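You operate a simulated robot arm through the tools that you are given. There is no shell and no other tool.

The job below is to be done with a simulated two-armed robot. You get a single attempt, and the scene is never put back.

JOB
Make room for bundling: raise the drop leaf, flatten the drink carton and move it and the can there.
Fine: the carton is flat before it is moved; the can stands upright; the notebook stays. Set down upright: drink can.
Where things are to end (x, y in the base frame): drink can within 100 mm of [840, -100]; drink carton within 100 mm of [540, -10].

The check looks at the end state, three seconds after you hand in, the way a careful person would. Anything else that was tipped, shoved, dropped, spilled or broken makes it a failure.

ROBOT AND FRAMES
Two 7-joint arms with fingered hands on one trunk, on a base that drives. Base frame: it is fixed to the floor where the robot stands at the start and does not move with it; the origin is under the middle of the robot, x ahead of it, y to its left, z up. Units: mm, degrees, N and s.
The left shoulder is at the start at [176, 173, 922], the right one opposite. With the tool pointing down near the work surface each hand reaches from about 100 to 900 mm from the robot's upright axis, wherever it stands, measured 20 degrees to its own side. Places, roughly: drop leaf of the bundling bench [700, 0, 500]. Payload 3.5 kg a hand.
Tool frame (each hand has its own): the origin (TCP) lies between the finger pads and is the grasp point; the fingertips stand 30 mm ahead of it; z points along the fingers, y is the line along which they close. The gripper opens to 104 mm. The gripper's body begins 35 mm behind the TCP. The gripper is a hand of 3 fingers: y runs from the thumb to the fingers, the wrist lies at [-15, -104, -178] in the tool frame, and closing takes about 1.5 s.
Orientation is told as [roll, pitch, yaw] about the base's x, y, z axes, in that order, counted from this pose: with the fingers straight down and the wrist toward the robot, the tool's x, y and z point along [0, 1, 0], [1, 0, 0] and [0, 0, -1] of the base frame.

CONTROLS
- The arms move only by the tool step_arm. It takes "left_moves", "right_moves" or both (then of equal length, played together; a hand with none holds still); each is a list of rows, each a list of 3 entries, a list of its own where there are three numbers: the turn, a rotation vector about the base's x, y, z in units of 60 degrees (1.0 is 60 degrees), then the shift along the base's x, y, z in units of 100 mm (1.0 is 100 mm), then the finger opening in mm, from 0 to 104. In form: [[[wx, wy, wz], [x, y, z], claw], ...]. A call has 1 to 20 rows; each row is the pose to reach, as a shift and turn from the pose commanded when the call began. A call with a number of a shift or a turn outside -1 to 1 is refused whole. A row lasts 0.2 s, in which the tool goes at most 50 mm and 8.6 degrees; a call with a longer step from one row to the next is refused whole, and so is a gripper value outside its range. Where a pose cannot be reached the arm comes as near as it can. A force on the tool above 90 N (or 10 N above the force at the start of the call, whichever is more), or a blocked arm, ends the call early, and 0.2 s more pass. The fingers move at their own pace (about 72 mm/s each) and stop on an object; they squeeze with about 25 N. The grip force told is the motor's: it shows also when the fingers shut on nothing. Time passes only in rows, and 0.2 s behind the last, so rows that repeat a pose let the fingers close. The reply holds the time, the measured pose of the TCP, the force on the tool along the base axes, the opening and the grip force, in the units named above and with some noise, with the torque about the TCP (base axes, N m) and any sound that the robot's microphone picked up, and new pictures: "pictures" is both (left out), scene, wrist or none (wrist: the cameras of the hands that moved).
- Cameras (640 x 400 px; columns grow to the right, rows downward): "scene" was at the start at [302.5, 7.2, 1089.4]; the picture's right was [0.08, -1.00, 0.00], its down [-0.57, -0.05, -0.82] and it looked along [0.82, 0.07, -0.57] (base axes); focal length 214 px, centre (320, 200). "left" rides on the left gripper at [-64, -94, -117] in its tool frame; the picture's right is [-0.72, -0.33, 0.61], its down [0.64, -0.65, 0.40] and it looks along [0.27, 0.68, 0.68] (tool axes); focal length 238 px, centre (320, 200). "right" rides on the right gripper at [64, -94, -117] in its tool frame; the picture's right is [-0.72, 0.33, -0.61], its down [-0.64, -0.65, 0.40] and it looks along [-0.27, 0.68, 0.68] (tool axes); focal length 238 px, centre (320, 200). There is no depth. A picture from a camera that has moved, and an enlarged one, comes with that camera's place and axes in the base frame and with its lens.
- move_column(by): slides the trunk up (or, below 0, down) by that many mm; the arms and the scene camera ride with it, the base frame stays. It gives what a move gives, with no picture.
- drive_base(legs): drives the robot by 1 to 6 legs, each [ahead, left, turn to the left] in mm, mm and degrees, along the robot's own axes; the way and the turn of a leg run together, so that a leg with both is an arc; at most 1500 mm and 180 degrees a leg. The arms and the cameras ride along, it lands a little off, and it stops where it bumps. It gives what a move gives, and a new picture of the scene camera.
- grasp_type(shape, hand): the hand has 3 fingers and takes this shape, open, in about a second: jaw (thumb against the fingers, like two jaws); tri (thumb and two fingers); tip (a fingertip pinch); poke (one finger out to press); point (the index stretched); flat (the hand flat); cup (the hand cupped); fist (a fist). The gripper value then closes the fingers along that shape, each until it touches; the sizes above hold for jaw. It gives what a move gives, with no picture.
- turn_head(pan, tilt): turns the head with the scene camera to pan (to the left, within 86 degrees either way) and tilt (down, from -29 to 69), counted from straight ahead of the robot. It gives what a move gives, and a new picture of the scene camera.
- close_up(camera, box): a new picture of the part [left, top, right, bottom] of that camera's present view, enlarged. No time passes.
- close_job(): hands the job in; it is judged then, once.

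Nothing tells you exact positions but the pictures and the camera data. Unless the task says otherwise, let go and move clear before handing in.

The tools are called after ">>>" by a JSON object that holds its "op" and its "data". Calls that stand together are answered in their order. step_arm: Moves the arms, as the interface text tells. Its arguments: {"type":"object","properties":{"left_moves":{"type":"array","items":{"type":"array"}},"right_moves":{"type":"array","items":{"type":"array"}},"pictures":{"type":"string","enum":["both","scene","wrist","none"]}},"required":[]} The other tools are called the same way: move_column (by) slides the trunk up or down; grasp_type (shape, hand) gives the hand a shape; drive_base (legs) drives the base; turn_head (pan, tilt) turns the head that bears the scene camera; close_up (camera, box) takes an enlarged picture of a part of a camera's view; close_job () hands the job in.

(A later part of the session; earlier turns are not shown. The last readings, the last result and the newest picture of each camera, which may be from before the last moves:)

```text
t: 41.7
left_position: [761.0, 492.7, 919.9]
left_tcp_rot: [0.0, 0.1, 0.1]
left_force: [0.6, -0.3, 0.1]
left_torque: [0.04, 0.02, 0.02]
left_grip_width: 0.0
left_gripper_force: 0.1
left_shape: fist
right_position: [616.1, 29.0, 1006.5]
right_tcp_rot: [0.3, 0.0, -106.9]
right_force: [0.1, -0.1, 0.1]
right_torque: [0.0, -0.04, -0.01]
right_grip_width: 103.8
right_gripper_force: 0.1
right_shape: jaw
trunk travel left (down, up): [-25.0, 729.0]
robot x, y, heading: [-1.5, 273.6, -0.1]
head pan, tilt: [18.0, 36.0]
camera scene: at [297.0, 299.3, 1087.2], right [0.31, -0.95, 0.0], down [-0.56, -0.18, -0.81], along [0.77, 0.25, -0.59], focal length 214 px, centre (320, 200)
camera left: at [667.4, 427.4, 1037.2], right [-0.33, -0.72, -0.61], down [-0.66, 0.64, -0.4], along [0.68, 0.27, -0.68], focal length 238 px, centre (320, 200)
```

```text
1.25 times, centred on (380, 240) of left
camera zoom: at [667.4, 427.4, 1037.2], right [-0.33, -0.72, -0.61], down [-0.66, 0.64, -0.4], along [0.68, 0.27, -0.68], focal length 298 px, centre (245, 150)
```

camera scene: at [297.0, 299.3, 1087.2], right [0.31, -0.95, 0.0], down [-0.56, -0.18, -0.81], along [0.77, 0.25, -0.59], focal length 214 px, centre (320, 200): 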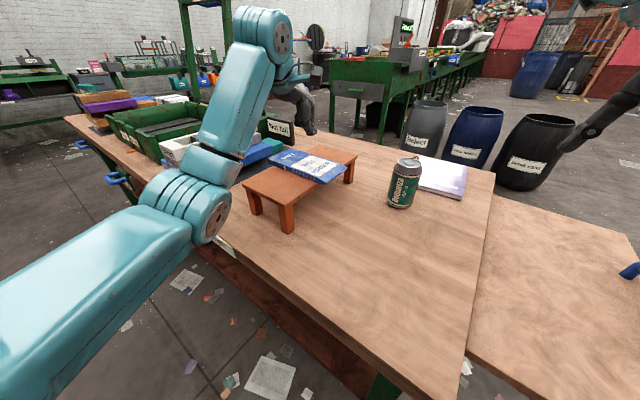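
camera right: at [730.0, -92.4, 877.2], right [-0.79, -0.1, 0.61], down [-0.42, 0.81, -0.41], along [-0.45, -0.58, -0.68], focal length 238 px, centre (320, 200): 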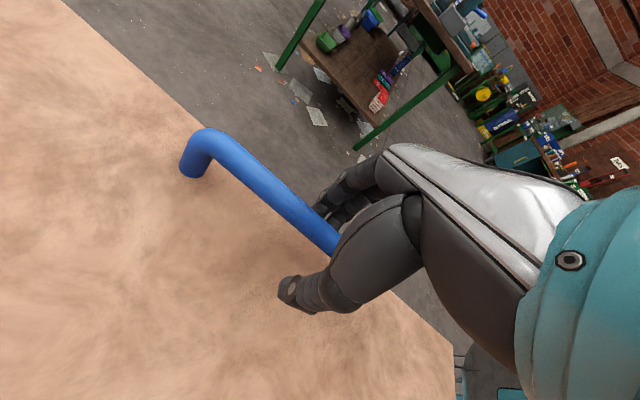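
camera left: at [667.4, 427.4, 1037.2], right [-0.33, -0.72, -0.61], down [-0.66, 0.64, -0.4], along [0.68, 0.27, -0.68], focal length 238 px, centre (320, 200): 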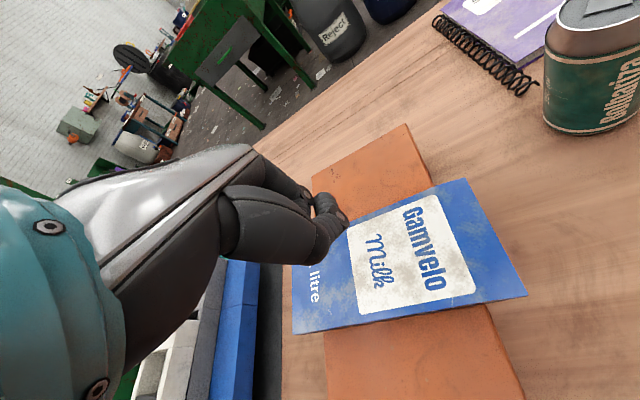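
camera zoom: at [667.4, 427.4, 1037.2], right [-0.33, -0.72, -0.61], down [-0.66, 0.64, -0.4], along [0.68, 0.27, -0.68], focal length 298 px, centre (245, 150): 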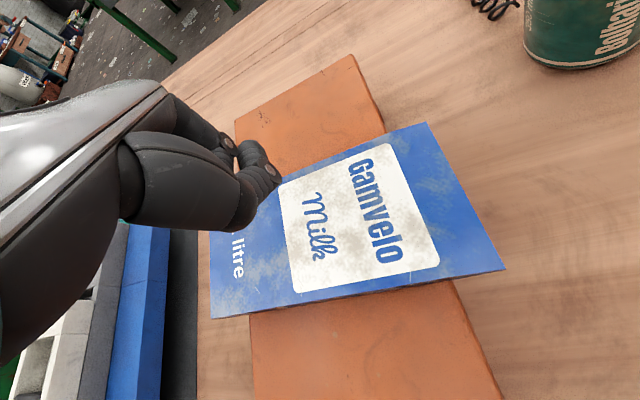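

The carton is flat, about 89 x 189 mm and 10–14 mm thick, still centred on the stand at about (758, 488), and the stand has not moved. I plan to grip it across its 89 mm width from above with the left hand, so it can be laid flat. First I raise the hand, open it to jaw and turn it to match.

>>> {"op": "step_arm", "data": {"left_moves": [[[0, 0, 0], [0, 0, 0.25], 0], [[0, 0, 0], [0, 0, 0.5], 0]], "pictures": "none"}}

>>> {"op": "grasp_type", "data": {"shape": "jaw", "hand": "left"}}

>>> {"op": "step_arm", "data": {"left_moves": [[[0, 0, -0.107], [0, 0, 0], 104], [[0, 0, -0.213], [0, 0, 0], 104], [[0, 0, -0.32], [0, -0.03, 0], 104]], "pictures": "both"}}

>>> {"op": "close_up", "data": {"camera": "left", "box": [200, 80, 560, 400]}}

>>> {"op": "close_up", "data": {"camera": "scene", "box": [240, 90, 400, 190]}}

```text
t: 42.3
left_position: [758.9, 491.5, 968.3]
left_tcp_rot: [-0.1, -0.1, 0.2]
left_force: [0.4, 0.2, -0.4]
left_torque: [-0.02, 0.02, -0.02]
left_grip_width: 0.0
left_gripper_force: 0.1
left_shape: fist
right_position: [614.5, 30.4, 1006.4]
right_tcp_rot: [0.3, 0.0, -106.9]
right_force: [-0.7, -0.4, -0.8]
right_torque: [0.03, 0.03, 0.0]
right_grip_width: 103.6
right_gripper_force: 0.0
right_shape: jaw
trunk travel left (down, up): [-25.0, 729.0]
robot x, y, heading: [-3.7, 271.5, 0.2]
head pan, tilt: [18.0, 36.0]
```

```text
t: 43.2
left_position: [758.6, 492.1, 969.1]
left_tcp_rot: [0.0, 0.0, 0.1]
left_force: [-0.4, -0.2, -0.6]
left_torque: [0.0, 0.02, -0.04]
left_grip_width: 103.4
left_gripper_force: 0.1
left_shape: jaw
right_position: [614.9, 30.3, 1006.6]
right_tcp_rot: [0.3, 0.1, -106.7]
right_force: [0.2, -0.2, 0.0]
right_torque: [0.02, -0.01, 0.0]
right_grip_width: 103.6
right_gripper_force: 0.1
right_shape: jaw
trunk travel left (down, up): [-25.0, 729.0]
robot x, y, heading: [-0.2, 272.7, 0.4]
head pan, tilt: [18.0, 36.0]
```

```text
t: 44.0
left_position: [760.9, 491.0, 968.1]
left_tcp_rot: [0.1, 0.1, -19.1]
left_force: [0.5, 0.5, -0.5]
left_torque: [0.0, 0.0, 0.0]
left_grip_width: 104.0
left_gripper_force: 0.1
left_shape: jaw
right_position: [615.6, 31.8, 1006.0]
right_tcp_rot: [0.3, 0.0, -106.8]
right_force: [0.0, -0.1, -0.7]
right_torque: [0.01, 0.03, -0.02]
right_grip_width: 103.6
right_gripper_force: 0.0
right_shape: jaw
trunk travel left (down, up): [-25.0, 729.0]
robot x, y, heading: [1.9, 271.1, 0.3]
head pan, tilt: [18.0, 36.0]
camera scene: at [297.1, 299.5, 1087.2], right [0.31, -0.95, 0.0], down [-0.56, -0.18, -0.81], along [0.77, 0.25, -0.59], focal length 214 px, centre (320, 200)
camera left: at [649.6, 459.3, 1085.4], right [-0.54, -0.57, -0.61], down [-0.41, 0.82, -0.4], along [0.73, 0.03, -0.68], focal length 238 px, centre (320, 200)
```

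scene: 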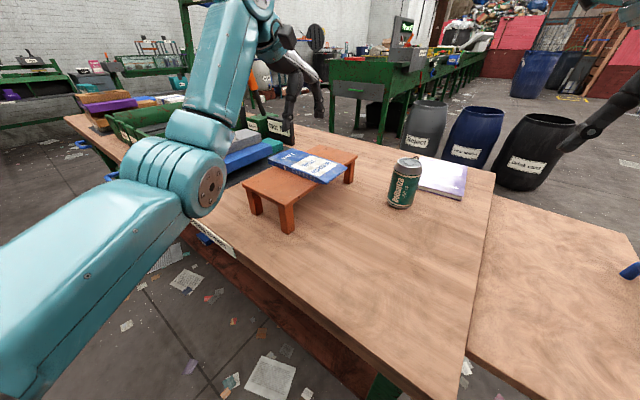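
left: 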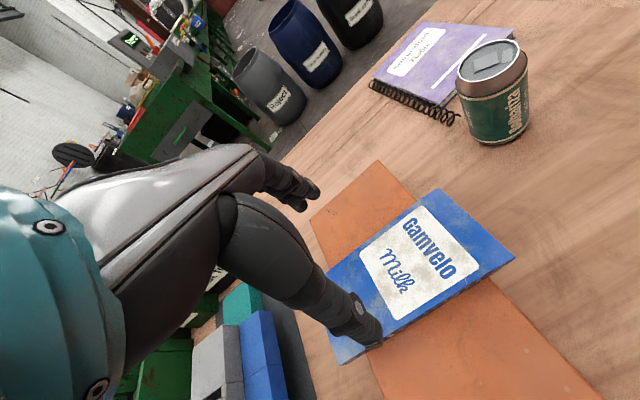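

```text
1.25 times, centred on (380, 240) of left
camera zoom: at [649.6, 459.3, 1085.4], right [-0.54, -0.57, -0.61], down [-0.41, 0.82, -0.4], along [0.73, 0.03, -0.68], focal length 298 px, centre (245, 150)
```

zoom: 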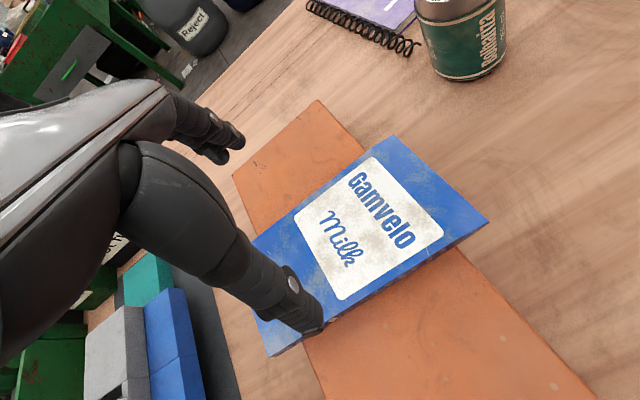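

```text
4.00 times, centred on (320, 140) of scene
camera zoom: at [297.1, 299.5, 1087.2], right [0.31, -0.95, 0.0], down [-0.56, -0.18, -0.81], along [0.77, 0.25, -0.59], focal length 858 px, centre (320, 440)
```

zoom: 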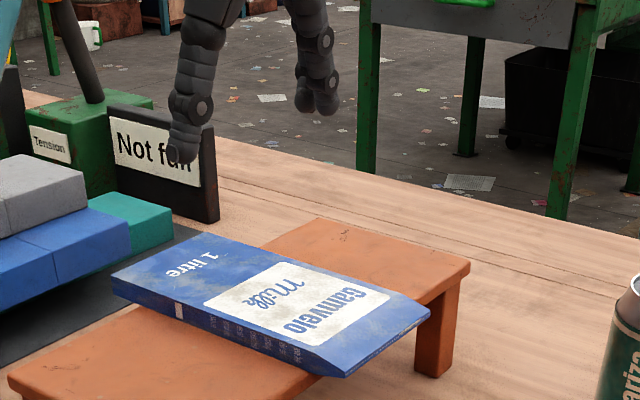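

The hand is aligned over the carton within about 2 mm, with 7 mm to spare on each side. I will lower until the fingertips are just above the carton top, then check.

>>> {"op": "step_arm", "data": {"left_moves": [[[0, 0, 0], [-0.02, 0, -0.3], 104], [[0, 0, 0], [-0.02, 0, -0.6], 104], [[0, 0, 0], [-0.02, 0, -0.88], 104], [[0, 0, 0], [-0.02, 0, -0.88], 104]], "pictures": "wrist"}}

>>> {"op": "close_up", "data": {"camera": "left", "box": [240, 120, 560, 400]}}

>>> {"op": "close_up", "data": {"camera": "scene", "box": [240, 90, 400, 190]}}

```text
t: 45.0
left_position: [757.0, 488.0, 878.6]
left_tcp_rot: [0.0, 0.0, -19.0]
left_force: [-0.6, -0.4, -0.5]
left_torque: [-0.02, -0.02, 0.01]
left_grip_width: 103.6
left_gripper_force: 0.1
left_shape: jaw
right_position: [614.6, 30.4, 1006.6]
right_tcp_rot: [0.3, 0.0, -106.8]
right_force: [-0.1, 0.5, -0.6]
right_torque: [-0.01, -0.02, 0.02]
right_grip_width: 103.8
right_gripper_force: 0.0
right_shape: jaw
trunk travel left (down, up): [-25.0, 729.0]
robot x, y, heading: [1.5, 273.2, 0.5]
head pan, tilt: [18.0, 36.0]
camera left: at [647.5, 457.0, 995.6], right [-0.54, -0.57, -0.61], down [-0.41, 0.82, -0.4], along [0.73, 0.03, -0.68], focal length 238 px, centre (320, 200)
```

left: 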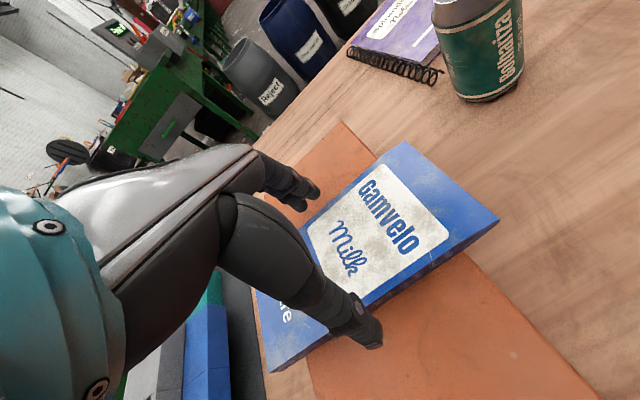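

```text
1.43 times, centred on (400, 260) of left
camera zoom: at [647.5, 457.0, 995.6], right [-0.54, -0.57, -0.61], down [-0.41, 0.82, -0.4], along [0.73, 0.03, -0.68], focal length 340 px, centre (206, 114)
```

zoom: 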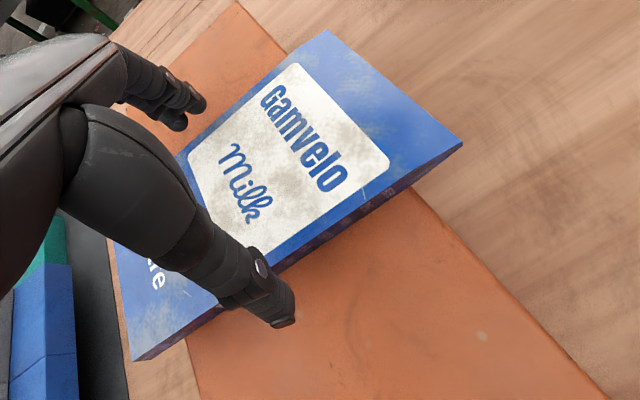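

```text
4.00 times, centred on (320, 140) of scene
camera zoom: at [297.0, 299.6, 1087.3], right [0.31, -0.95, 0.0], down [-0.56, -0.18, -0.81], along [0.77, 0.25, -0.59], focal length 858 px, centre (320, 440)
```

zoom: 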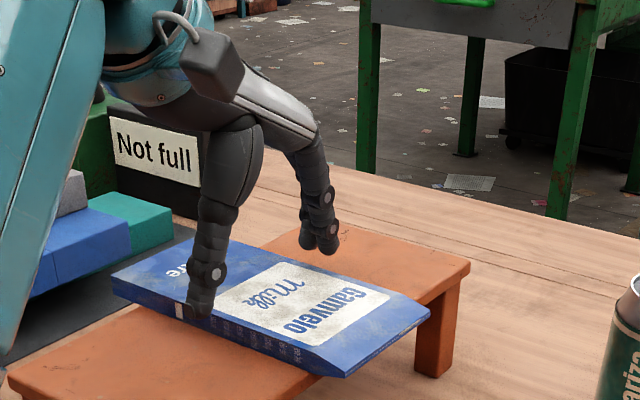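

The thumb and finger tips match the model and sit clear outside both long edges. I will lower the last 12 mm slowly to bring the tips beside the carton.

>>> {"op": "step_arm", "data": {"left_moves": [[[0, 0, 0], [0, 0, -0.04], 104], [[0, 0, 0], [0, 0, -0.08], 104], [[0, 0, 0], [0, 0, -0.11], 104], [[0, 0, 0], [0, 0, -0.13], 104], [[0, 0, 0], [0, 0, -0.13], 104]], "pictures": "none"}}

>>> {"op": "close_up", "data": {"camera": "scene", "box": [240, 90, 400, 190]}}

>>> {"op": "close_up", "data": {"camera": "left", "box": [240, 120, 560, 400]}}

```text
t: 46.2
left_position: [757.0, 488.7, 868.1]
left_tcp_rot: [0.1, 0.0, -19.0]
left_force: [0.0, 0.0, 0.1]
left_torque: [0.02, 0.0, 0.02]
left_grip_width: 103.3
left_gripper_force: 0.0
left_shape: jaw
right_position: [615.7, 31.0, 1007.2]
right_tcp_rot: [0.3, 0.1, -106.8]
right_force: [0.4, -1.2, 0.8]
right_torque: [-0.02, -0.02, -0.01]
right_grip_width: 103.7
right_gripper_force: 0.0
right_shape: jaw
trunk travel left (down, up): [-25.0, 729.0]
robot x, y, heading: [-0.1, 273.1, 0.3]
head pan, tilt: [18.0, 36.0]
```

```text
4.00 times, centred on (320, 140) of scene
camera zoom: at [297.1, 299.5, 1087.2], right [0.31, -0.95, 0.0], down [-0.56, -0.18, -0.81], along [0.77, 0.25, -0.59], focal length 858 px, centre (320, 440)
```

zoom: 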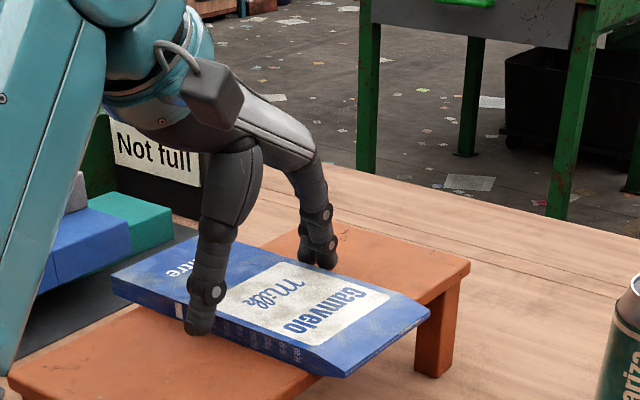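

```text
1.43 times, centred on (400, 260) of left
camera zoom: at [647.8, 458.0, 984.2], right [-0.54, -0.57, -0.61], down [-0.41, 0.82, -0.4], along [0.73, 0.03, -0.68], focal length 340 px, centre (206, 114)
```

zoom: 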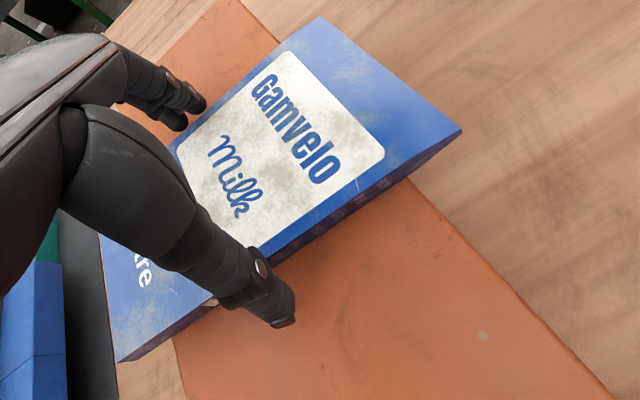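

No contact yet. I will go a few millimetres further in 1 mm steps so the pads meet the full edge.

>>> {"op": "step_arm", "data": {"left_moves": [[[0, 0, 0], [0, 0, -0.01], 104], [[0, 0, 0], [0, 0, -0.02], 104], [[0, 0, 0], [0, 0, -0.03], 104], [[0, 0, 0], [0, 0, -0.03], 104]], "pictures": "none"}}

```text
t: 47.2
left_position: [759.3, 490.5, 863.4]
left_tcp_rot: [0.0, 0.0, -19.1]
left_force: [0.2, -0.1, 0.1]
left_torque: [0.02, 0.04, 0.0]
left_grip_width: 103.6
left_gripper_force: 0.1
left_shape: jaw
right_position: [615.1, 32.0, 1006.2]
right_tcp_rot: [0.3, 0.1, -106.8]
right_force: [-0.9, 0.4, 0.0]
right_torque: [0.0, -0.02, -0.01]
right_grip_width: 103.4
right_gripper_force: 0.0
right_shape: jaw
trunk travel left (down, up): [-25.0, 729.0]
robot x, y, heading: [-3.1, 270.1, 0.2]
head pan, tilt: [18.0, 36.0]
```

Still no contact force, with the tips at about z ≈ 834. I will close on the carton edges.

>>> {"op": "step_arm", "data": {"left_moves": [[[0, 0, 0], [0, 0, 0], 95], [[0, 0, 0], [0, 0, 0], 88], [[0, 0, 0], [0, 0, 0], 80], [[0, 0, 0], [0, 0, 0], 70], [[0, 0, 0], [0, 0, 0], 70]], "pictures": "wrist"}}

>>> {"op": "close_up", "data": {"camera": "scene", "box": [240, 90, 400, 190]}}

>>> {"op": "close_up", "data": {"camera": "left", "box": [240, 120, 560, 400]}}

```text
t: 48.4
left_position: [758.5, 490.0, 863.8]
left_tcp_rot: [0.0, 0.0, -19.0]
left_force: [-0.7, 0.8, 1.1]
left_torque: [0.01, 0.02, -0.02]
left_grip_width: 86.8
left_gripper_force: 25.6
left_shape: jaw
right_position: [614.5, 29.5, 1006.8]
right_tcp_rot: [0.2, 0.0, -106.8]
right_force: [0.7, -0.6, -0.2]
right_torque: [0.01, -0.01, -0.02]
right_grip_width: 103.6
right_gripper_force: 0.0
right_shape: jaw
trunk travel left (down, up): [-25.0, 729.0]
robot x, y, heading: [1.2, 272.0, 0.1]
head pan, tilt: [18.0, 36.0]
camera left: at [648.9, 459.2, 980.8], right [-0.54, -0.57, -0.61], down [-0.41, 0.82, -0.4], along [0.73, 0.03, -0.68], focal length 238 px, centre (320, 200)
```

left: 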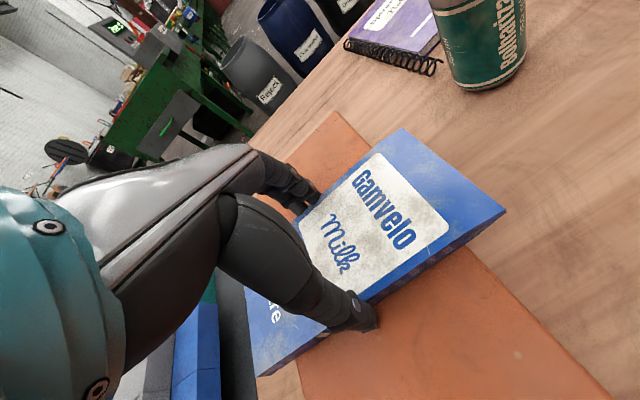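

```text
4.00 times, centred on (320, 140) of scene
camera zoom: at [297.1, 299.6, 1087.2], right [0.31, -0.95, 0.0], down [-0.56, -0.18, -0.81], along [0.77, 0.25, -0.59], focal length 858 px, centre (320, 440)
```

zoom: 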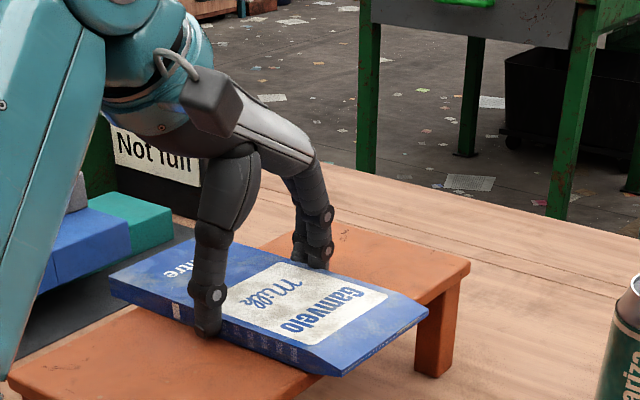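

```text
1.43 times, centred on (400, 260) of left
camera zoom: at [648.9, 459.2, 980.8], right [-0.54, -0.57, -0.61], down [-0.41, 0.82, -0.4], along [0.73, 0.03, -0.68], focal length 340 px, centre (206, 114)
```

zoom: 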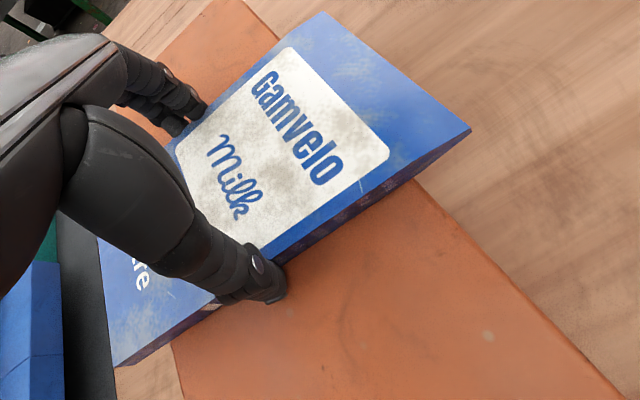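

The carton is gripped: the jaws stopped at 86.8 mm with 25 N. I will lift it straight up.

>>> {"op": "step_arm", "data": {"left_moves": [[[0, 0, 0], [0, 0, 0.1], 60], [[0, 0, 0], [0, 0, 0.25], 60], [[0, 0, 0], [0, 0, 0.45], 60], [[0, 0, 0], [0, 0, 0.7], 60], [[0, 0, 0], [0, 0, 1.0], 60]], "pictures": "both"}}

>>> {"op": "close_up", "data": {"camera": "scene", "box": [200, 40, 440, 190]}}

```text
t: 49.6
left_position: [756.7, 487.1, 963.4]
left_tcp_rot: [0.0, 0.0, -19.0]
left_force: [0.3, -1.2, 0.4]
left_torque: [-0.03, 0.03, -0.02]
left_grip_width: 86.7
left_gripper_force: 24.7
left_shape: jaw
right_position: [615.1, 30.3, 1008.2]
right_tcp_rot: [0.3, 0.0, -106.8]
right_force: [-0.2, -0.8, 0.2]
right_torque: [-0.01, -0.01, -0.03]
right_grip_width: 103.6
right_gripper_force: 0.0
right_shape: jaw
trunk travel left (down, up): [-25.0, 729.0]
robot x, y, heading: [-2.0, 267.5, 0.2]
head pan, tilt: [18.0, 36.0]
camera scene: at [296.8, 299.5, 1087.4], right [0.31, -0.95, 0.0], down [-0.56, -0.18, -0.81], along [0.77, 0.25, -0.59], focal length 214 px, centre (320, 200)
camera left: at [647.0, 457.2, 1080.8], right [-0.54, -0.57, -0.61], down [-0.41, 0.82, -0.4], along [0.73, 0.03, -0.68], focal length 238 px, centre (320, 200)
```

scene: 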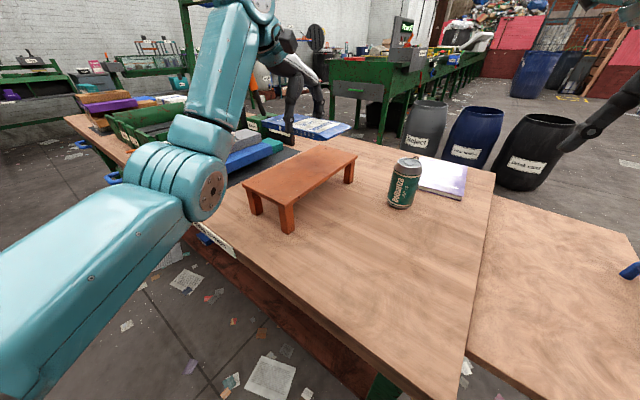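
left: 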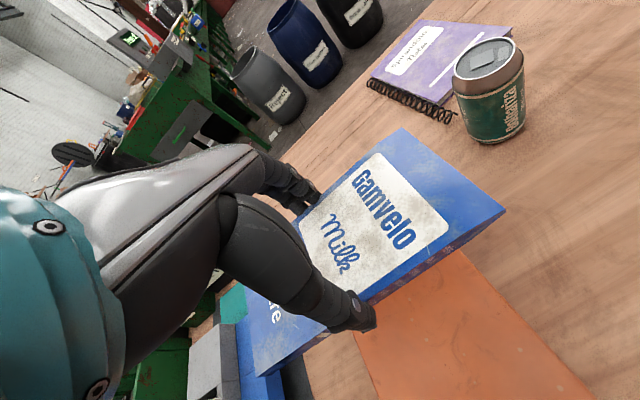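

```text
2.67 times, centred on (320, 115) of scene
camera zoom: at [296.8, 299.5, 1087.4], right [0.31, -0.95, 0.0], down [-0.56, -0.18, -0.81], along [0.77, 0.25, -0.59], focal length 572 px, centre (320, 427)
```

zoom: 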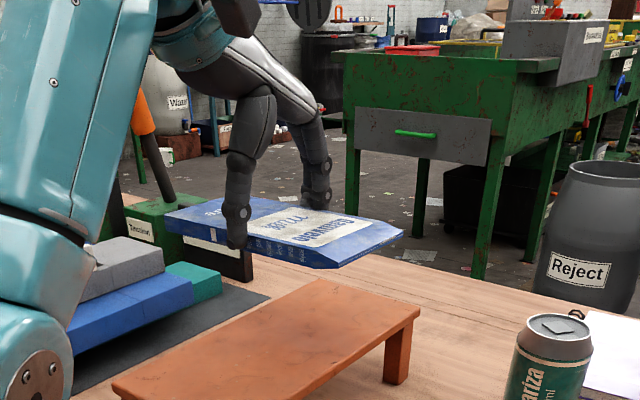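

The carton hangs level in the left hand and the stand is undisturbed. I will raise it more, swing the right hand outward out of the way, and drive back to the right with the carton well above the can.

>>> {"op": "step_arm", "data": {"left_moves": [[[0, 0, 0], [-0.1, 0, 0.25], 60], [[0, 0, 0], [-0.2, 0, 0.5], 60], [[0, 0, 0], [-0.3, 0, 0.7], 60], [[0, 0, 0], [-0.4, 0, 0.7], 60]], "right_moves": [[[0, 0, 0], [0, -0.25, 0], 104], [[0, 0, 0], [0, -0.5, 0], 104], [[0, 0, 0], [0, -0.75, 0], 104], [[0, 0, 0], [0, -1.0, 0], 104]], "pictures": "none"}}

>>> {"op": "drive_base", "data": {"legs": [[0, -260, 0]]}}

```text
t: 50.6
left_position: [719.0, 490.5, 1032.8]
left_tcp_rot: [0.0, -0.1, -19.1]
left_force: [0.1, 0.1, 0.3]
left_torque: [0.03, 0.02, -0.06]
left_grip_width: 86.9
left_gripper_force: 24.8
left_shape: jaw
right_position: [616.5, -68.3, 1007.2]
right_tcp_rot: [0.3, 0.0, -106.7]
right_force: [-0.8, 0.4, -0.8]
right_torque: [-0.02, 0.0, 0.0]
right_grip_width: 103.8
right_gripper_force: 0.0
right_shape: jaw
trunk travel left (down, up): [-25.0, 729.0]
robot x, y, heading: [3.4, 267.7, 0.3]
head pan, tilt: [18.0, 36.0]
```

```text
t: 52.5
left_position: [721.0, 230.4, 1033.3]
left_tcp_rot: [0.0, 0.0, -18.9]
left_force: [-0.4, -0.6, -0.6]
left_torque: [0.01, 0.02, 0.01]
left_grip_width: 86.8
left_gripper_force: 25.1
left_shape: jaw
right_position: [617.8, -328.5, 1006.5]
right_tcp_rot: [0.3, 0.0, -106.8]
right_force: [-0.6, -0.6, -0.1]
right_torque: [0.01, 0.0, 0.03]
right_grip_width: 103.8
right_gripper_force: 0.0
right_shape: jaw
trunk travel left (down, up): [-25.0, 729.0]
robot x, y, heading: [-0.4, 10.9, -0.1]
head pan, tilt: [18.0, 36.0]
camera scene: at [298.2, 37.7, 1087.2], right [0.31, -0.95, 0.0], down [-0.56, -0.18, -0.81], along [0.77, 0.25, -0.59], focal length 214 px, centre (320, 200)
```

scene: 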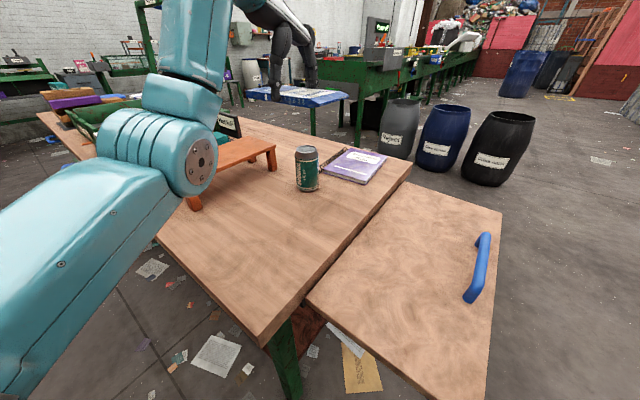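

The carton is still held level and the robot is back at y = 11. I will carry it over the leaf.

>>> {"op": "step_arm", "data": {"left_moves": [[[0, 0, 0], [-0.3, -0.32, 0], 60], [[0, 0, 0], [-0.6, -0.65, 0], 60], [[0, 0, 0], [-0.9, -1.0, 0], 60]], "pictures": "none"}}

>>> {"op": "step_arm", "data": {"left_moves": [[[0, 0, 0], [-0.3, -0.33, -0.2], 60], [[0, 0, 0], [-0.6, -0.66, -0.4], 60], [[0, 0, 0], [-0.95, -1.0, -0.6], 60]], "pictures": "none"}}

>>> {"op": "turn_head", "data": {"pan": 0, "tilt": 52}}

```text
t: 53.3
left_position: [630.8, 128.5, 1034.1]
left_tcp_rot: [0.1, 0.0, -18.9]
left_force: [-0.1, 0.3, -0.6]
left_torque: [-0.01, 0.01, 0.0]
left_grip_width: 86.7
left_gripper_force: 25.2
left_shape: jaw
right_position: [617.8, -328.6, 1007.9]
right_tcp_rot: [0.3, 0.1, -106.8]
right_force: [0.1, -0.3, 0.4]
right_torque: [0.0, -0.03, 0.02]
right_grip_width: 103.5
right_gripper_force: 0.1
right_shape: jaw
trunk travel left (down, up): [-25.0, 729.0]
robot x, y, heading: [4.1, 10.8, 0.2]
head pan, tilt: [18.0, 36.0]
```

```text
refused: row 3 steps farther than a row can; nothing moved
```

```text
t: 54.1
left_position: [631.1, 129.3, 1033.4]
left_tcp_rot: [0.0, -0.1, -19.0]
left_force: [0.2, -0.8, -0.8]
left_torque: [0.04, 0.01, -0.01]
left_grip_width: 87.1
left_gripper_force: 24.7
left_shape: jaw
right_position: [617.6, -328.8, 1005.9]
right_tcp_rot: [0.2, 0.0, -106.8]
right_force: [-0.2, 0.1, 1.0]
right_torque: [0.01, 0.0, -0.02]
right_grip_width: 103.9
right_gripper_force: 0.1
right_shape: jaw
trunk travel left (down, up): [-25.0, 729.0]
robot x, y, heading: [-2.3, 11.9, -0.2]
head pan, tilt: [0.0, 52.0]
camera scene: at [290.3, 11.0, 1064.4], right [0.01, -1.0, 0.0], down [-0.79, 0.0, -0.62], along [0.62, 0.0, -0.79], focal length 214 px, centre (320, 200)
```

scene: 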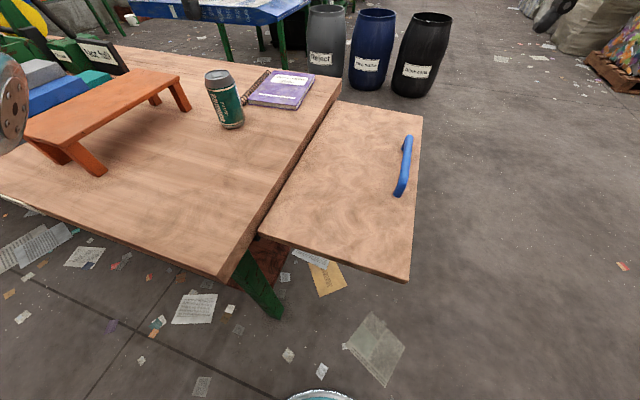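

The view of the leaf is clear and agrees with my earlier corner estimates. I will go on with smaller steps to get above the carton's place.

>>> {"op": "step_arm", "data": {"left_moves": [[[0, 0, 0], [-0.2, -0.3, -0.2], 60], [[0, 0, 0], [-0.4, -0.6, -0.4], 60], [[0, 0, 0], [-0.6, -0.9, -0.6], 60]], "pictures": "none"}}

>>> {"op": "step_arm", "data": {"left_moves": [[[0, 0, 0], [-0.13, -0.18, -0.25], 60], [[0, 0, 0], [-0.26, -0.36, -0.5], 60], [[0, 0, 0], [-0.39, -0.54, -0.75], 60], [[0, 0, 0], [-0.39, -0.54, -1.0], 60]], "pictures": "both"}}

```text
t: 54.9
left_position: [571.7, 41.0, 974.9]
left_tcp_rot: [0.0, 0.0, -18.8]
left_force: [0.6, 0.2, 0.0]
left_torque: [0.0, 0.0, -0.01]
left_grip_width: 86.6
left_gripper_force: 25.2
left_shape: jaw
right_position: [617.2, -328.9, 1008.0]
right_tcp_rot: [0.2, -0.1, -106.8]
right_force: [-0.1, -0.8, 0.1]
right_torque: [-0.01, -0.01, -0.01]
right_grip_width: 103.5
right_gripper_force: 0.0
right_shape: jaw
trunk travel left (down, up): [-25.0, 729.0]
robot x, y, heading: [1.0, 8.5, 0.2]
head pan, tilt: [0.0, 52.0]
```

```text
t: 55.9
left_position: [533.1, -13.3, 874.0]
left_tcp_rot: [-0.1, 0.0, -19.0]
left_force: [-0.5, 0.4, 0.7]
left_torque: [0.03, 0.03, 0.01]
left_grip_width: 86.8
left_gripper_force: 25.5
left_shape: jaw
right_position: [616.6, -328.7, 1006.9]
right_tcp_rot: [0.3, 0.0, -106.8]
right_force: [0.0, 0.4, -0.3]
right_torque: [-0.01, 0.01, 0.0]
right_grip_width: 103.4
right_gripper_force: 0.1
right_shape: jaw
trunk travel left (down, up): [-25.0, 729.0]
robot x, y, heading: [2.7, 10.5, 0.4]
head pan, tilt: [0.0, 52.0]
camera scene: at [290.4, 10.9, 1064.3], right [0.0, -1.0, 0.0], down [-0.79, 0.0, -0.62], along [0.62, 0.0, -0.79], focal length 214 px, centre (320, 200)
camera left: at [422.7, -43.8, 991.2], right [-0.54, -0.57, -0.61], down [-0.41, 0.82, -0.4], along [0.73, 0.03, -0.68], focal length 238 px, centre (320, 200)
```

scene: 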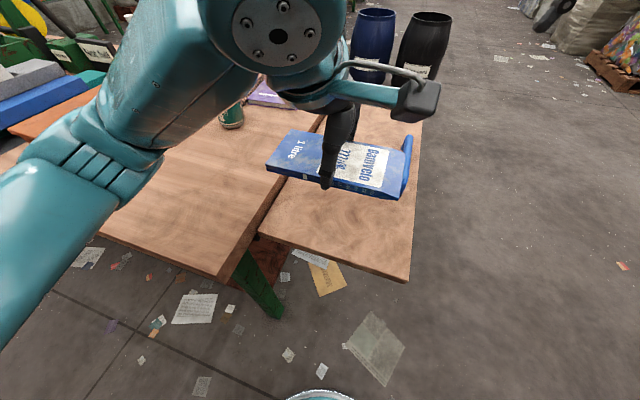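
left: 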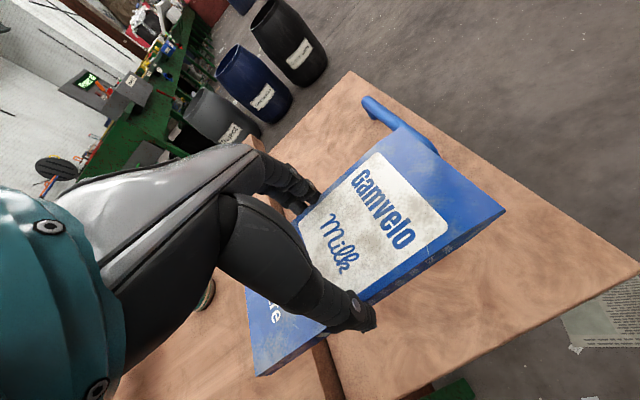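

The carton is over its place, with about 24 mm between its inner end and the table edge. I will lower it towards the leaf.

>>> {"op": "step_arm", "data": {"left_moves": [[[0, 0, 0], [0, 0, -0.25], 60], [[0, 0, 0], [0, 0, -0.5], 60], [[0, 0, 0], [0, 0, -0.75], 60], [[0, 0, 0], [0, 0, -0.95], 60]], "pictures": "both"}}

>>> {"op": "close_up", "data": {"camera": "left", "box": [200, 80, 600, 400]}}

>>> {"op": "close_up", "data": {"camera": "scene", "box": [220, 90, 460, 300]}}

```text
t: 56.9
left_position: [533.5, -13.6, 778.9]
left_tcp_rot: [-0.1, 0.0, -19.0]
left_force: [0.1, -0.2, 0.4]
left_torque: [-0.01, 0.01, -0.02]
left_grip_width: 86.2
left_gripper_force: 25.2
left_shape: jaw
right_position: [617.9, -328.7, 1007.7]
right_tcp_rot: [0.3, 0.0, -106.8]
right_force: [-0.7, 0.6, 0.9]
right_torque: [0.01, -0.01, 0.02]
right_grip_width: 103.6
right_gripper_force: 0.2
right_shape: jaw
trunk travel left (down, up): [-25.0, 729.0]
robot x, y, heading: [2.0, 10.2, 0.2]
head pan, tilt: [0.0, 52.0]
camera scene: at [290.3, 10.9, 1064.4], right [0.0, -1.0, 0.0], down [-0.79, 0.0, -0.62], along [0.62, 0.0, -0.79], focal length 214 px, centre (320, 200)
camera left: at [422.5, -44.6, 894.6], right [-0.54, -0.57, -0.61], down [-0.41, 0.82, -0.4], along [0.73, 0.03, -0.68], focal length 238 px, centre (320, 200)
```

scene: 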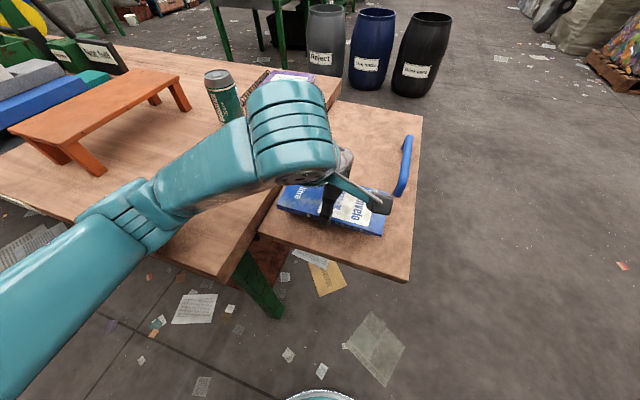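
left: 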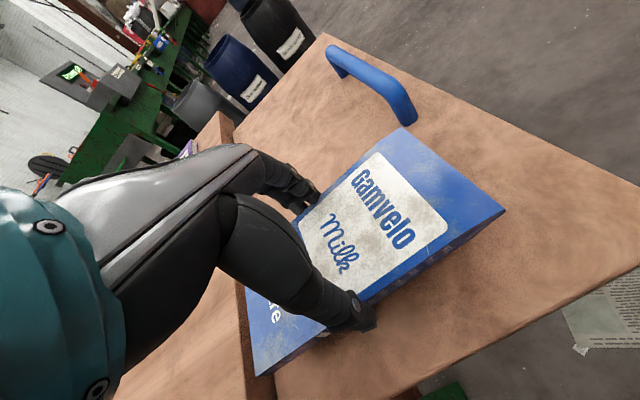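

```text
1.25 times, centred on (400, 240) of left
camera zoom: at [422.5, -44.6, 894.6], right [-0.54, -0.57, -0.61], down [-0.41, 0.82, -0.4], along [0.73, 0.03, -0.68], focal length 298 px, centre (220, 150)
```

zoom: 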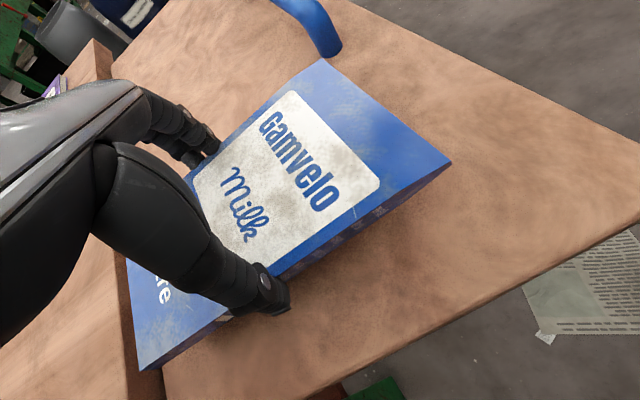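

```text
1.90 times, centred on (340, 195) of scene
camera zoom: at [290.3, 10.9, 1064.4], right [0.0, -1.0, 0.0], down [-0.79, 0.0, -0.62], along [0.62, 0.0, -0.79], focal length 408 px, centre (282, 210)
```

zoom: 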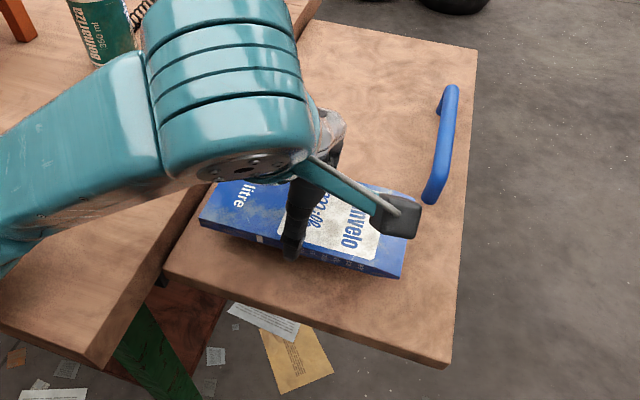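

The picture agrees with the model: the inner corner has about 22 mm of clearance to the table's side. I will lower slowly until the carton just touches the leaf.

>>> {"op": "step_arm", "data": {"left_moves": [[[0, 0, 0], [0, 0, -0.15], 60], [[0, 0, 0], [0, 0, -0.28], 60], [[0, 0, 0], [0, 0, -0.32], 60], [[0, 0, 0], [0, 0, -0.34], 60], [[0, 0, 0], [0, 0, -0.36], 60], [[0, 0, 0], [0, 0, -0.36], 60]], "pictures": "none"}}

>>> {"op": "close_up", "data": {"camera": "left", "box": [200, 80, 600, 400]}}

>>> {"op": "close_up", "data": {"camera": "scene", "box": [260, 150, 420, 250]}}

```text
t: 58.5
left_position: [550.2, -10.8, 786.3]
left_tcp_rot: [2.8, -6.7, -18.4]
left_force: [0.1, -0.7, -0.1]
left_torque: [-0.02, 0.01, 0.0]
left_grip_width: 86.7
left_gripper_force: 24.8
left_shape: jaw
right_position: [613.5, -331.0, 1007.2]
right_tcp_rot: [0.4, 0.2, -106.6]
right_force: [0.3, -0.6, -0.5]
right_torque: [-0.01, 0.0, -0.02]
right_grip_width: 103.7
right_gripper_force: 0.0
right_shape: jaw
trunk travel left (down, up): [-25.0, 729.0]
robot x, y, heading: [2.2, 15.2, 0.4]
head pan, tilt: [0.0, 52.0]
stopped in row 6 (left hand): the arm was blocked; the commanded pose is now the measured one
```

```text
1.25 times, centred on (400, 240) of left
camera zoom: at [425.7, -44.2, 888.6], right [-0.45, -0.58, -0.68], down [-0.37, 0.82, -0.45], along [0.81, 0.05, -0.58], focal length 298 px, centre (220, 150)
```

zoom: 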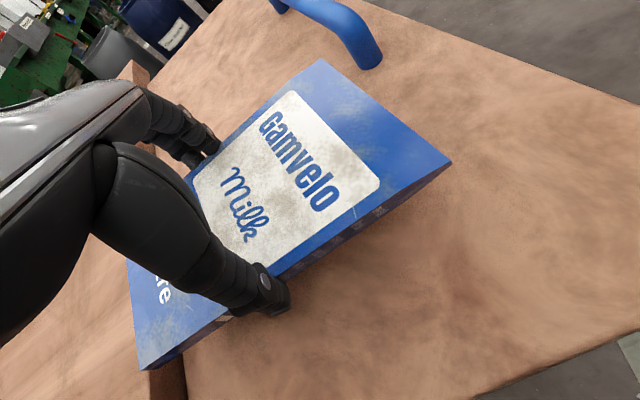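

```text
4.00 times, centred on (340, 200) of scene
camera zoom: at [284.4, 9.3, 1064.2], right [0.01, -1.0, 0.0], down [-0.78, 0.0, -0.62], along [0.62, 0.01, -0.78], focal length 858 px, centre (240, 200)
```

zoom: 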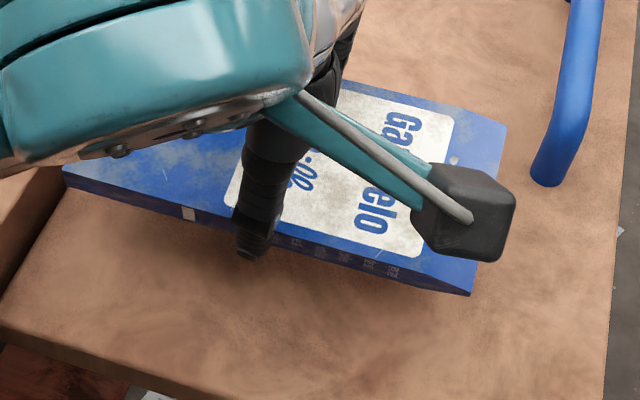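

The arm was blocked: the folded left elbow seems to have come down on the table corner, not the carton. I will lift back up and level the hand, then stand further back so the elbow stays off the table.

>>> {"op": "step_arm", "data": {"left_moves": [[[0, 0, 0], [0, 0, 0.15], 60], [[0, 0.04, 0], [-0.05, -0.01, 0.35], 60], [[-0.005, 0.08, -0.005], [-0.1, -0.02, 0.6], 60], [[-0.009, 0.121, -0.01], [-0.17, -0.03, 0.9], 60], [[-0.009, 0.121, -0.01], [-0.17, -0.03, 0.9], 60]], "pictures": "both"}}

```text
t: 59.7
left_position: [536.0, -11.0, 868.9]
left_tcp_rot: [-0.4, 0.6, -19.0]
left_force: [0.7, 0.4, -1.3]
left_torque: [0.01, -0.01, 0.0]
left_grip_width: 86.5
left_gripper_force: 25.1
left_shape: jaw
right_position: [618.3, -328.6, 1007.3]
right_tcp_rot: [0.3, 0.1, -106.8]
right_force: [0.4, 0.1, 0.3]
right_torque: [-0.01, 0.02, 0.0]
right_grip_width: 103.7
right_gripper_force: 0.1
right_shape: jaw
trunk travel left (down, up): [-25.0, 729.0]
robot x, y, heading: [2.8, 9.9, 0.2]
head pan, tilt: [0.0, 52.0]
camera scene: at [290.4, 11.6, 1064.2], right [0.01, -1.0, 0.0], down [-0.79, 0.0, -0.62], along [0.62, 0.0, -0.79], focal length 214 px, centre (320, 200)
camera left: at [427.1, -42.2, 989.0], right [-0.55, -0.58, -0.6], down [-0.41, 0.82, -0.4], along [0.72, 0.03, -0.69], focal length 238 px, centre (320, 200)
```

scene: 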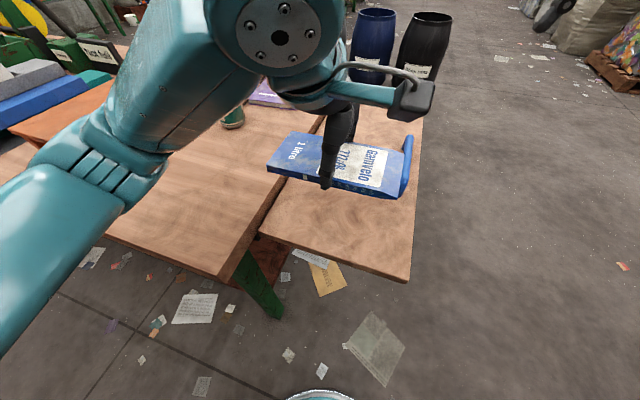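
left: 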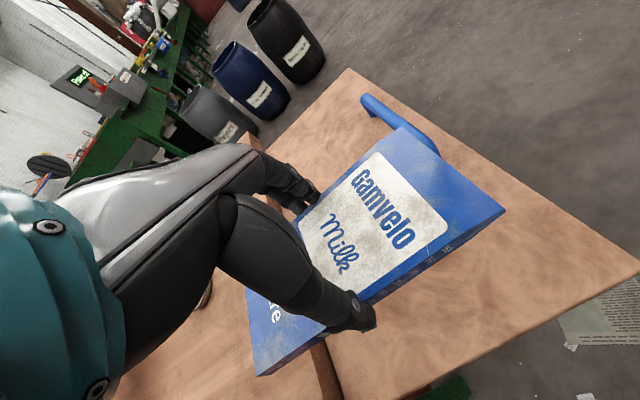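

The hand is level again and the carton is still held, with nothing displaced. I will drive back 230 mm and then reach forward, so the elbow stays clear of the table.

>>> {"op": "drive_base", "data": {"legs": [[-230, 0, 0]]}}

>>> {"op": "step_arm", "data": {"left_moves": [[[0, 0, 0], [0.3, 0, 0.05], 60], [[0, 0, 0], [0.6, 0, 0.05], 60], [[0, 0, 0], [0.95, 0, 0.05], 60]], "pictures": "none"}}

```text
t: 61.4
left_position: [306.1, -11.8, 870.2]
left_tcp_rot: [-0.4, 0.5, -18.9]
left_force: [0.7, 0.4, -0.7]
left_torque: [-0.02, 0.03, 0.02]
left_grip_width: 86.8
left_gripper_force: 25.3
left_shape: jaw
right_position: [389.0, -328.5, 1008.0]
right_tcp_rot: [0.4, 0.0, -106.8]
right_force: [-1.0, 0.7, 0.6]
right_torque: [0.01, -0.02, -0.03]
right_grip_width: 103.8
right_gripper_force: 0.1
right_shape: jaw
trunk travel left (down, up): [-25.0, 729.0]
robot x, y, heading: [-228.2, 7.5, 0.2]
head pan, tilt: [0.0, 52.0]
camera scene: at [60.5, 10.5, 1064.5], right [0.01, -1.0, 0.0], down [-0.79, 0.0, -0.62], along [0.62, 0.0, -0.79], focal length 214 px, centre (320, 200)
```

scene: 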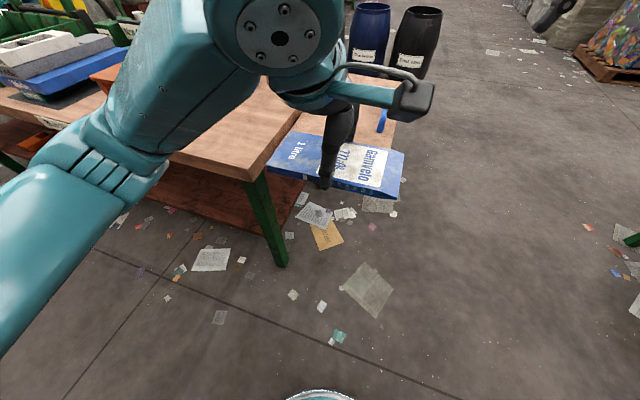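

```text
t: 62.2
left_position: [402.1, -11.7, 877.4]
left_tcp_rot: [-0.4, 0.7, -18.9]
left_force: [0.6, 0.4, -1.3]
left_torque: [-0.04, 0.0, 0.0]
left_grip_width: 86.7
left_gripper_force: 24.8
left_shape: jaw
right_position: [389.3, -328.5, 1006.6]
right_tcp_rot: [0.3, -0.1, -106.7]
right_force: [-1.6, 0.6, -0.2]
right_torque: [-0.02, 0.02, -0.01]
right_grip_width: 103.7
right_gripper_force: 0.0
right_shape: jaw
trunk travel left (down, up): [-25.0, 729.0]
robot x, y, heading: [-226.8, 7.4, 0.6]
head pan, tilt: [0.0, 52.0]
```

The carton is held well. I will extend the remaining 130 mm over the leaf and lower part of the way.

>>> {"op": "step_arm", "data": {"left_moves": [[[0, 0, 0], [0.35, 0, 0], 60], [[0, -0.006, 0], [0.7, -0.01, 0], 60], [[0.0025, -0.013, 0], [1.0, -0.02, 0], 60]], "pictures": "none"}}

>>> {"op": "step_arm", "data": {"left_moves": [[[0, 0, 0], [0.3, 0, -0.2], 60], [[0, 0, 0], [0.3, 0, -0.5], 60], [[0, 0, 0], [0.3, 0, -0.8], 60], [[0, 0, 0], [0.3, 0, -0.98], 60]], "pictures": "both"}}

```text
t: 63.0
left_position: [501.9, -15.9, 877.3]
left_tcp_rot: [0.0, -0.1, -19.0]
left_force: [0.7, 0.4, -0.7]
left_torque: [-0.03, 0.04, -0.01]
left_grip_width: 86.9
left_gripper_force: 25.7
left_shape: jaw
right_position: [388.6, -329.3, 1007.1]
right_tcp_rot: [0.3, 0.0, -106.7]
right_force: [0.3, -0.7, -0.4]
right_torque: [0.02, 0.01, 0.0]
right_grip_width: 103.4
right_gripper_force: 0.0
right_shape: jaw
trunk travel left (down, up): [-25.0, 729.0]
robot x, y, heading: [-230.7, 11.9, 0.2]
head pan, tilt: [0.0, 52.0]
```

```text
t: 64.0
left_position: [530.5, -14.2, 777.0]
left_tcp_rot: [0.2, -0.1, -18.9]
left_force: [0.3, 0.0, -0.3]
left_torque: [0.01, 0.01, 0.0]
left_grip_width: 86.7
left_gripper_force: 24.8
left_shape: jaw
right_position: [389.4, -328.9, 1008.2]
right_tcp_rot: [0.3, 0.0, -106.6]
right_force: [0.3, -0.4, 0.6]
right_torque: [-0.01, 0.0, 0.01]
right_grip_width: 103.8
right_gripper_force: 0.0
right_shape: jaw
trunk travel left (down, up): [-25.0, 729.0]
robot x, y, heading: [-228.6, 7.4, 0.0]
head pan, tilt: [0.0, 52.0]
camera scene: at [60.9, 10.5, 1064.3], right [0.01, -1.0, 0.0], down [-0.79, 0.0, -0.62], along [0.62, 0.0, -0.79], focal length 214 px, centre (320, 200)
camera left: at [421.4, -44.7, 894.6], right [-0.54, -0.57, -0.61], down [-0.41, 0.82, -0.41], along [0.73, 0.03, -0.68], focal length 238 px, centre (320, 200)
```

scene: 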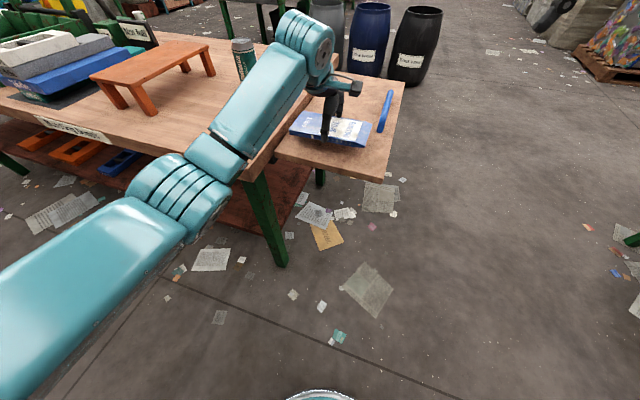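
left: 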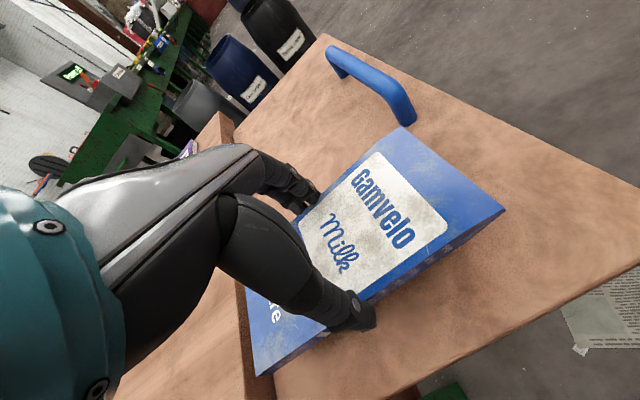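

Now the elbow hangs in front of the table, not above it. I will lower the carton the last 38 mm in small steps.

>>> {"op": "step_arm", "data": {"left_moves": [[[0, 0, 0], [0.01, 0, -0.12], 60], [[0, 0, 0], [0.02, 0, -0.24], 60], [[0, 0, 0], [0.02, 0, -0.3], 60], [[0, 0, 0], [0.02, 0, -0.34], 60], [[0, 0, 0], [0.02, 0, -0.34], 60]], "pictures": "scene"}}

>>> {"op": "close_up", "data": {"camera": "left", "box": [200, 80, 600, 400]}}

>>> {"op": "close_up", "data": {"camera": "scene", "box": [240, 70, 420, 190]}}

```text
t: 65.2
left_position: [533.2, -15.7, 744.2]
left_tcp_rot: [-0.1, -0.1, -19.0]
left_force: [0.9, -0.5, 0.5]
left_torque: [0.03, -0.03, 0.01]
left_grip_width: 86.3
left_gripper_force: 25.3
left_shape: jaw
right_position: [388.3, -329.6, 1006.2]
right_tcp_rot: [0.3, 0.0, -106.7]
right_force: [0.2, -0.2, 0.8]
right_torque: [-0.03, 0.03, -0.02]
right_grip_width: 103.8
right_gripper_force: 0.0
right_shape: jaw
trunk travel left (down, up): [-25.0, 729.0]
robot x, y, heading: [-226.7, 10.2, 0.4]
head pan, tilt: [0.0, 52.0]
camera scene: at [60.7, 10.5, 1064.4], right [0.01, -1.0, 0.0], down [-0.79, 0.0, -0.62], along [0.62, 0.0, -0.79], focal length 214 px, centre (320, 200)
```

scene: 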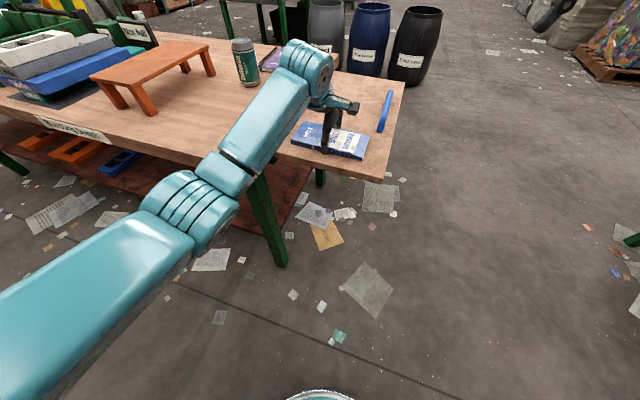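

```text
1.25 times, centred on (400, 240) of left
camera zoom: at [422.9, -45.3, 860.8], right [-0.54, -0.58, -0.61], down [-0.41, 0.82, -0.41], along [0.73, 0.03, -0.68], focal length 298 px, centre (220, 150)
```

zoom: 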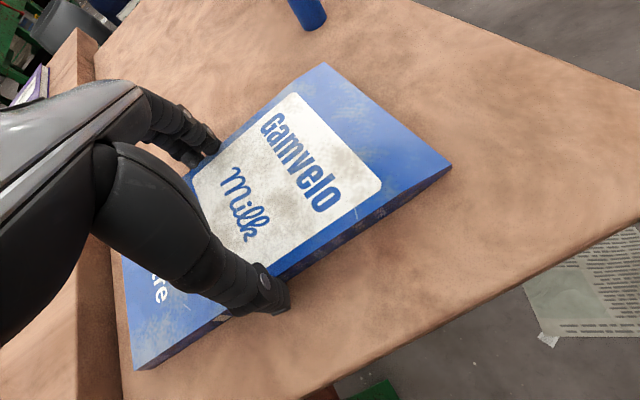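

```text
3.33 times, centred on (330, 130) of scene
camera zoom: at [60.7, 10.5, 1064.4], right [0.01, -1.0, 0.0], down [-0.79, 0.0, -0.62], along [0.62, 0.0, -0.79], focal length 715 px, centre (287, 433)
```

zoom: 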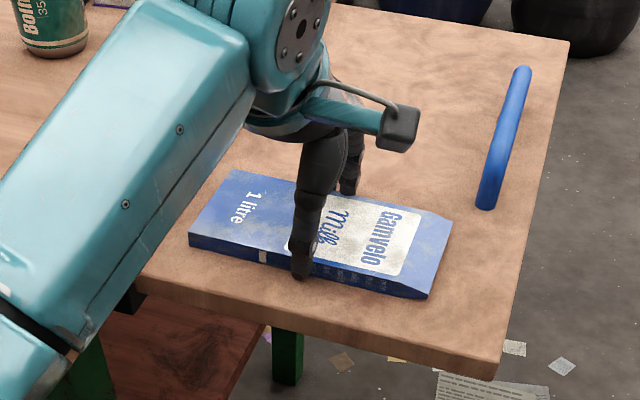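

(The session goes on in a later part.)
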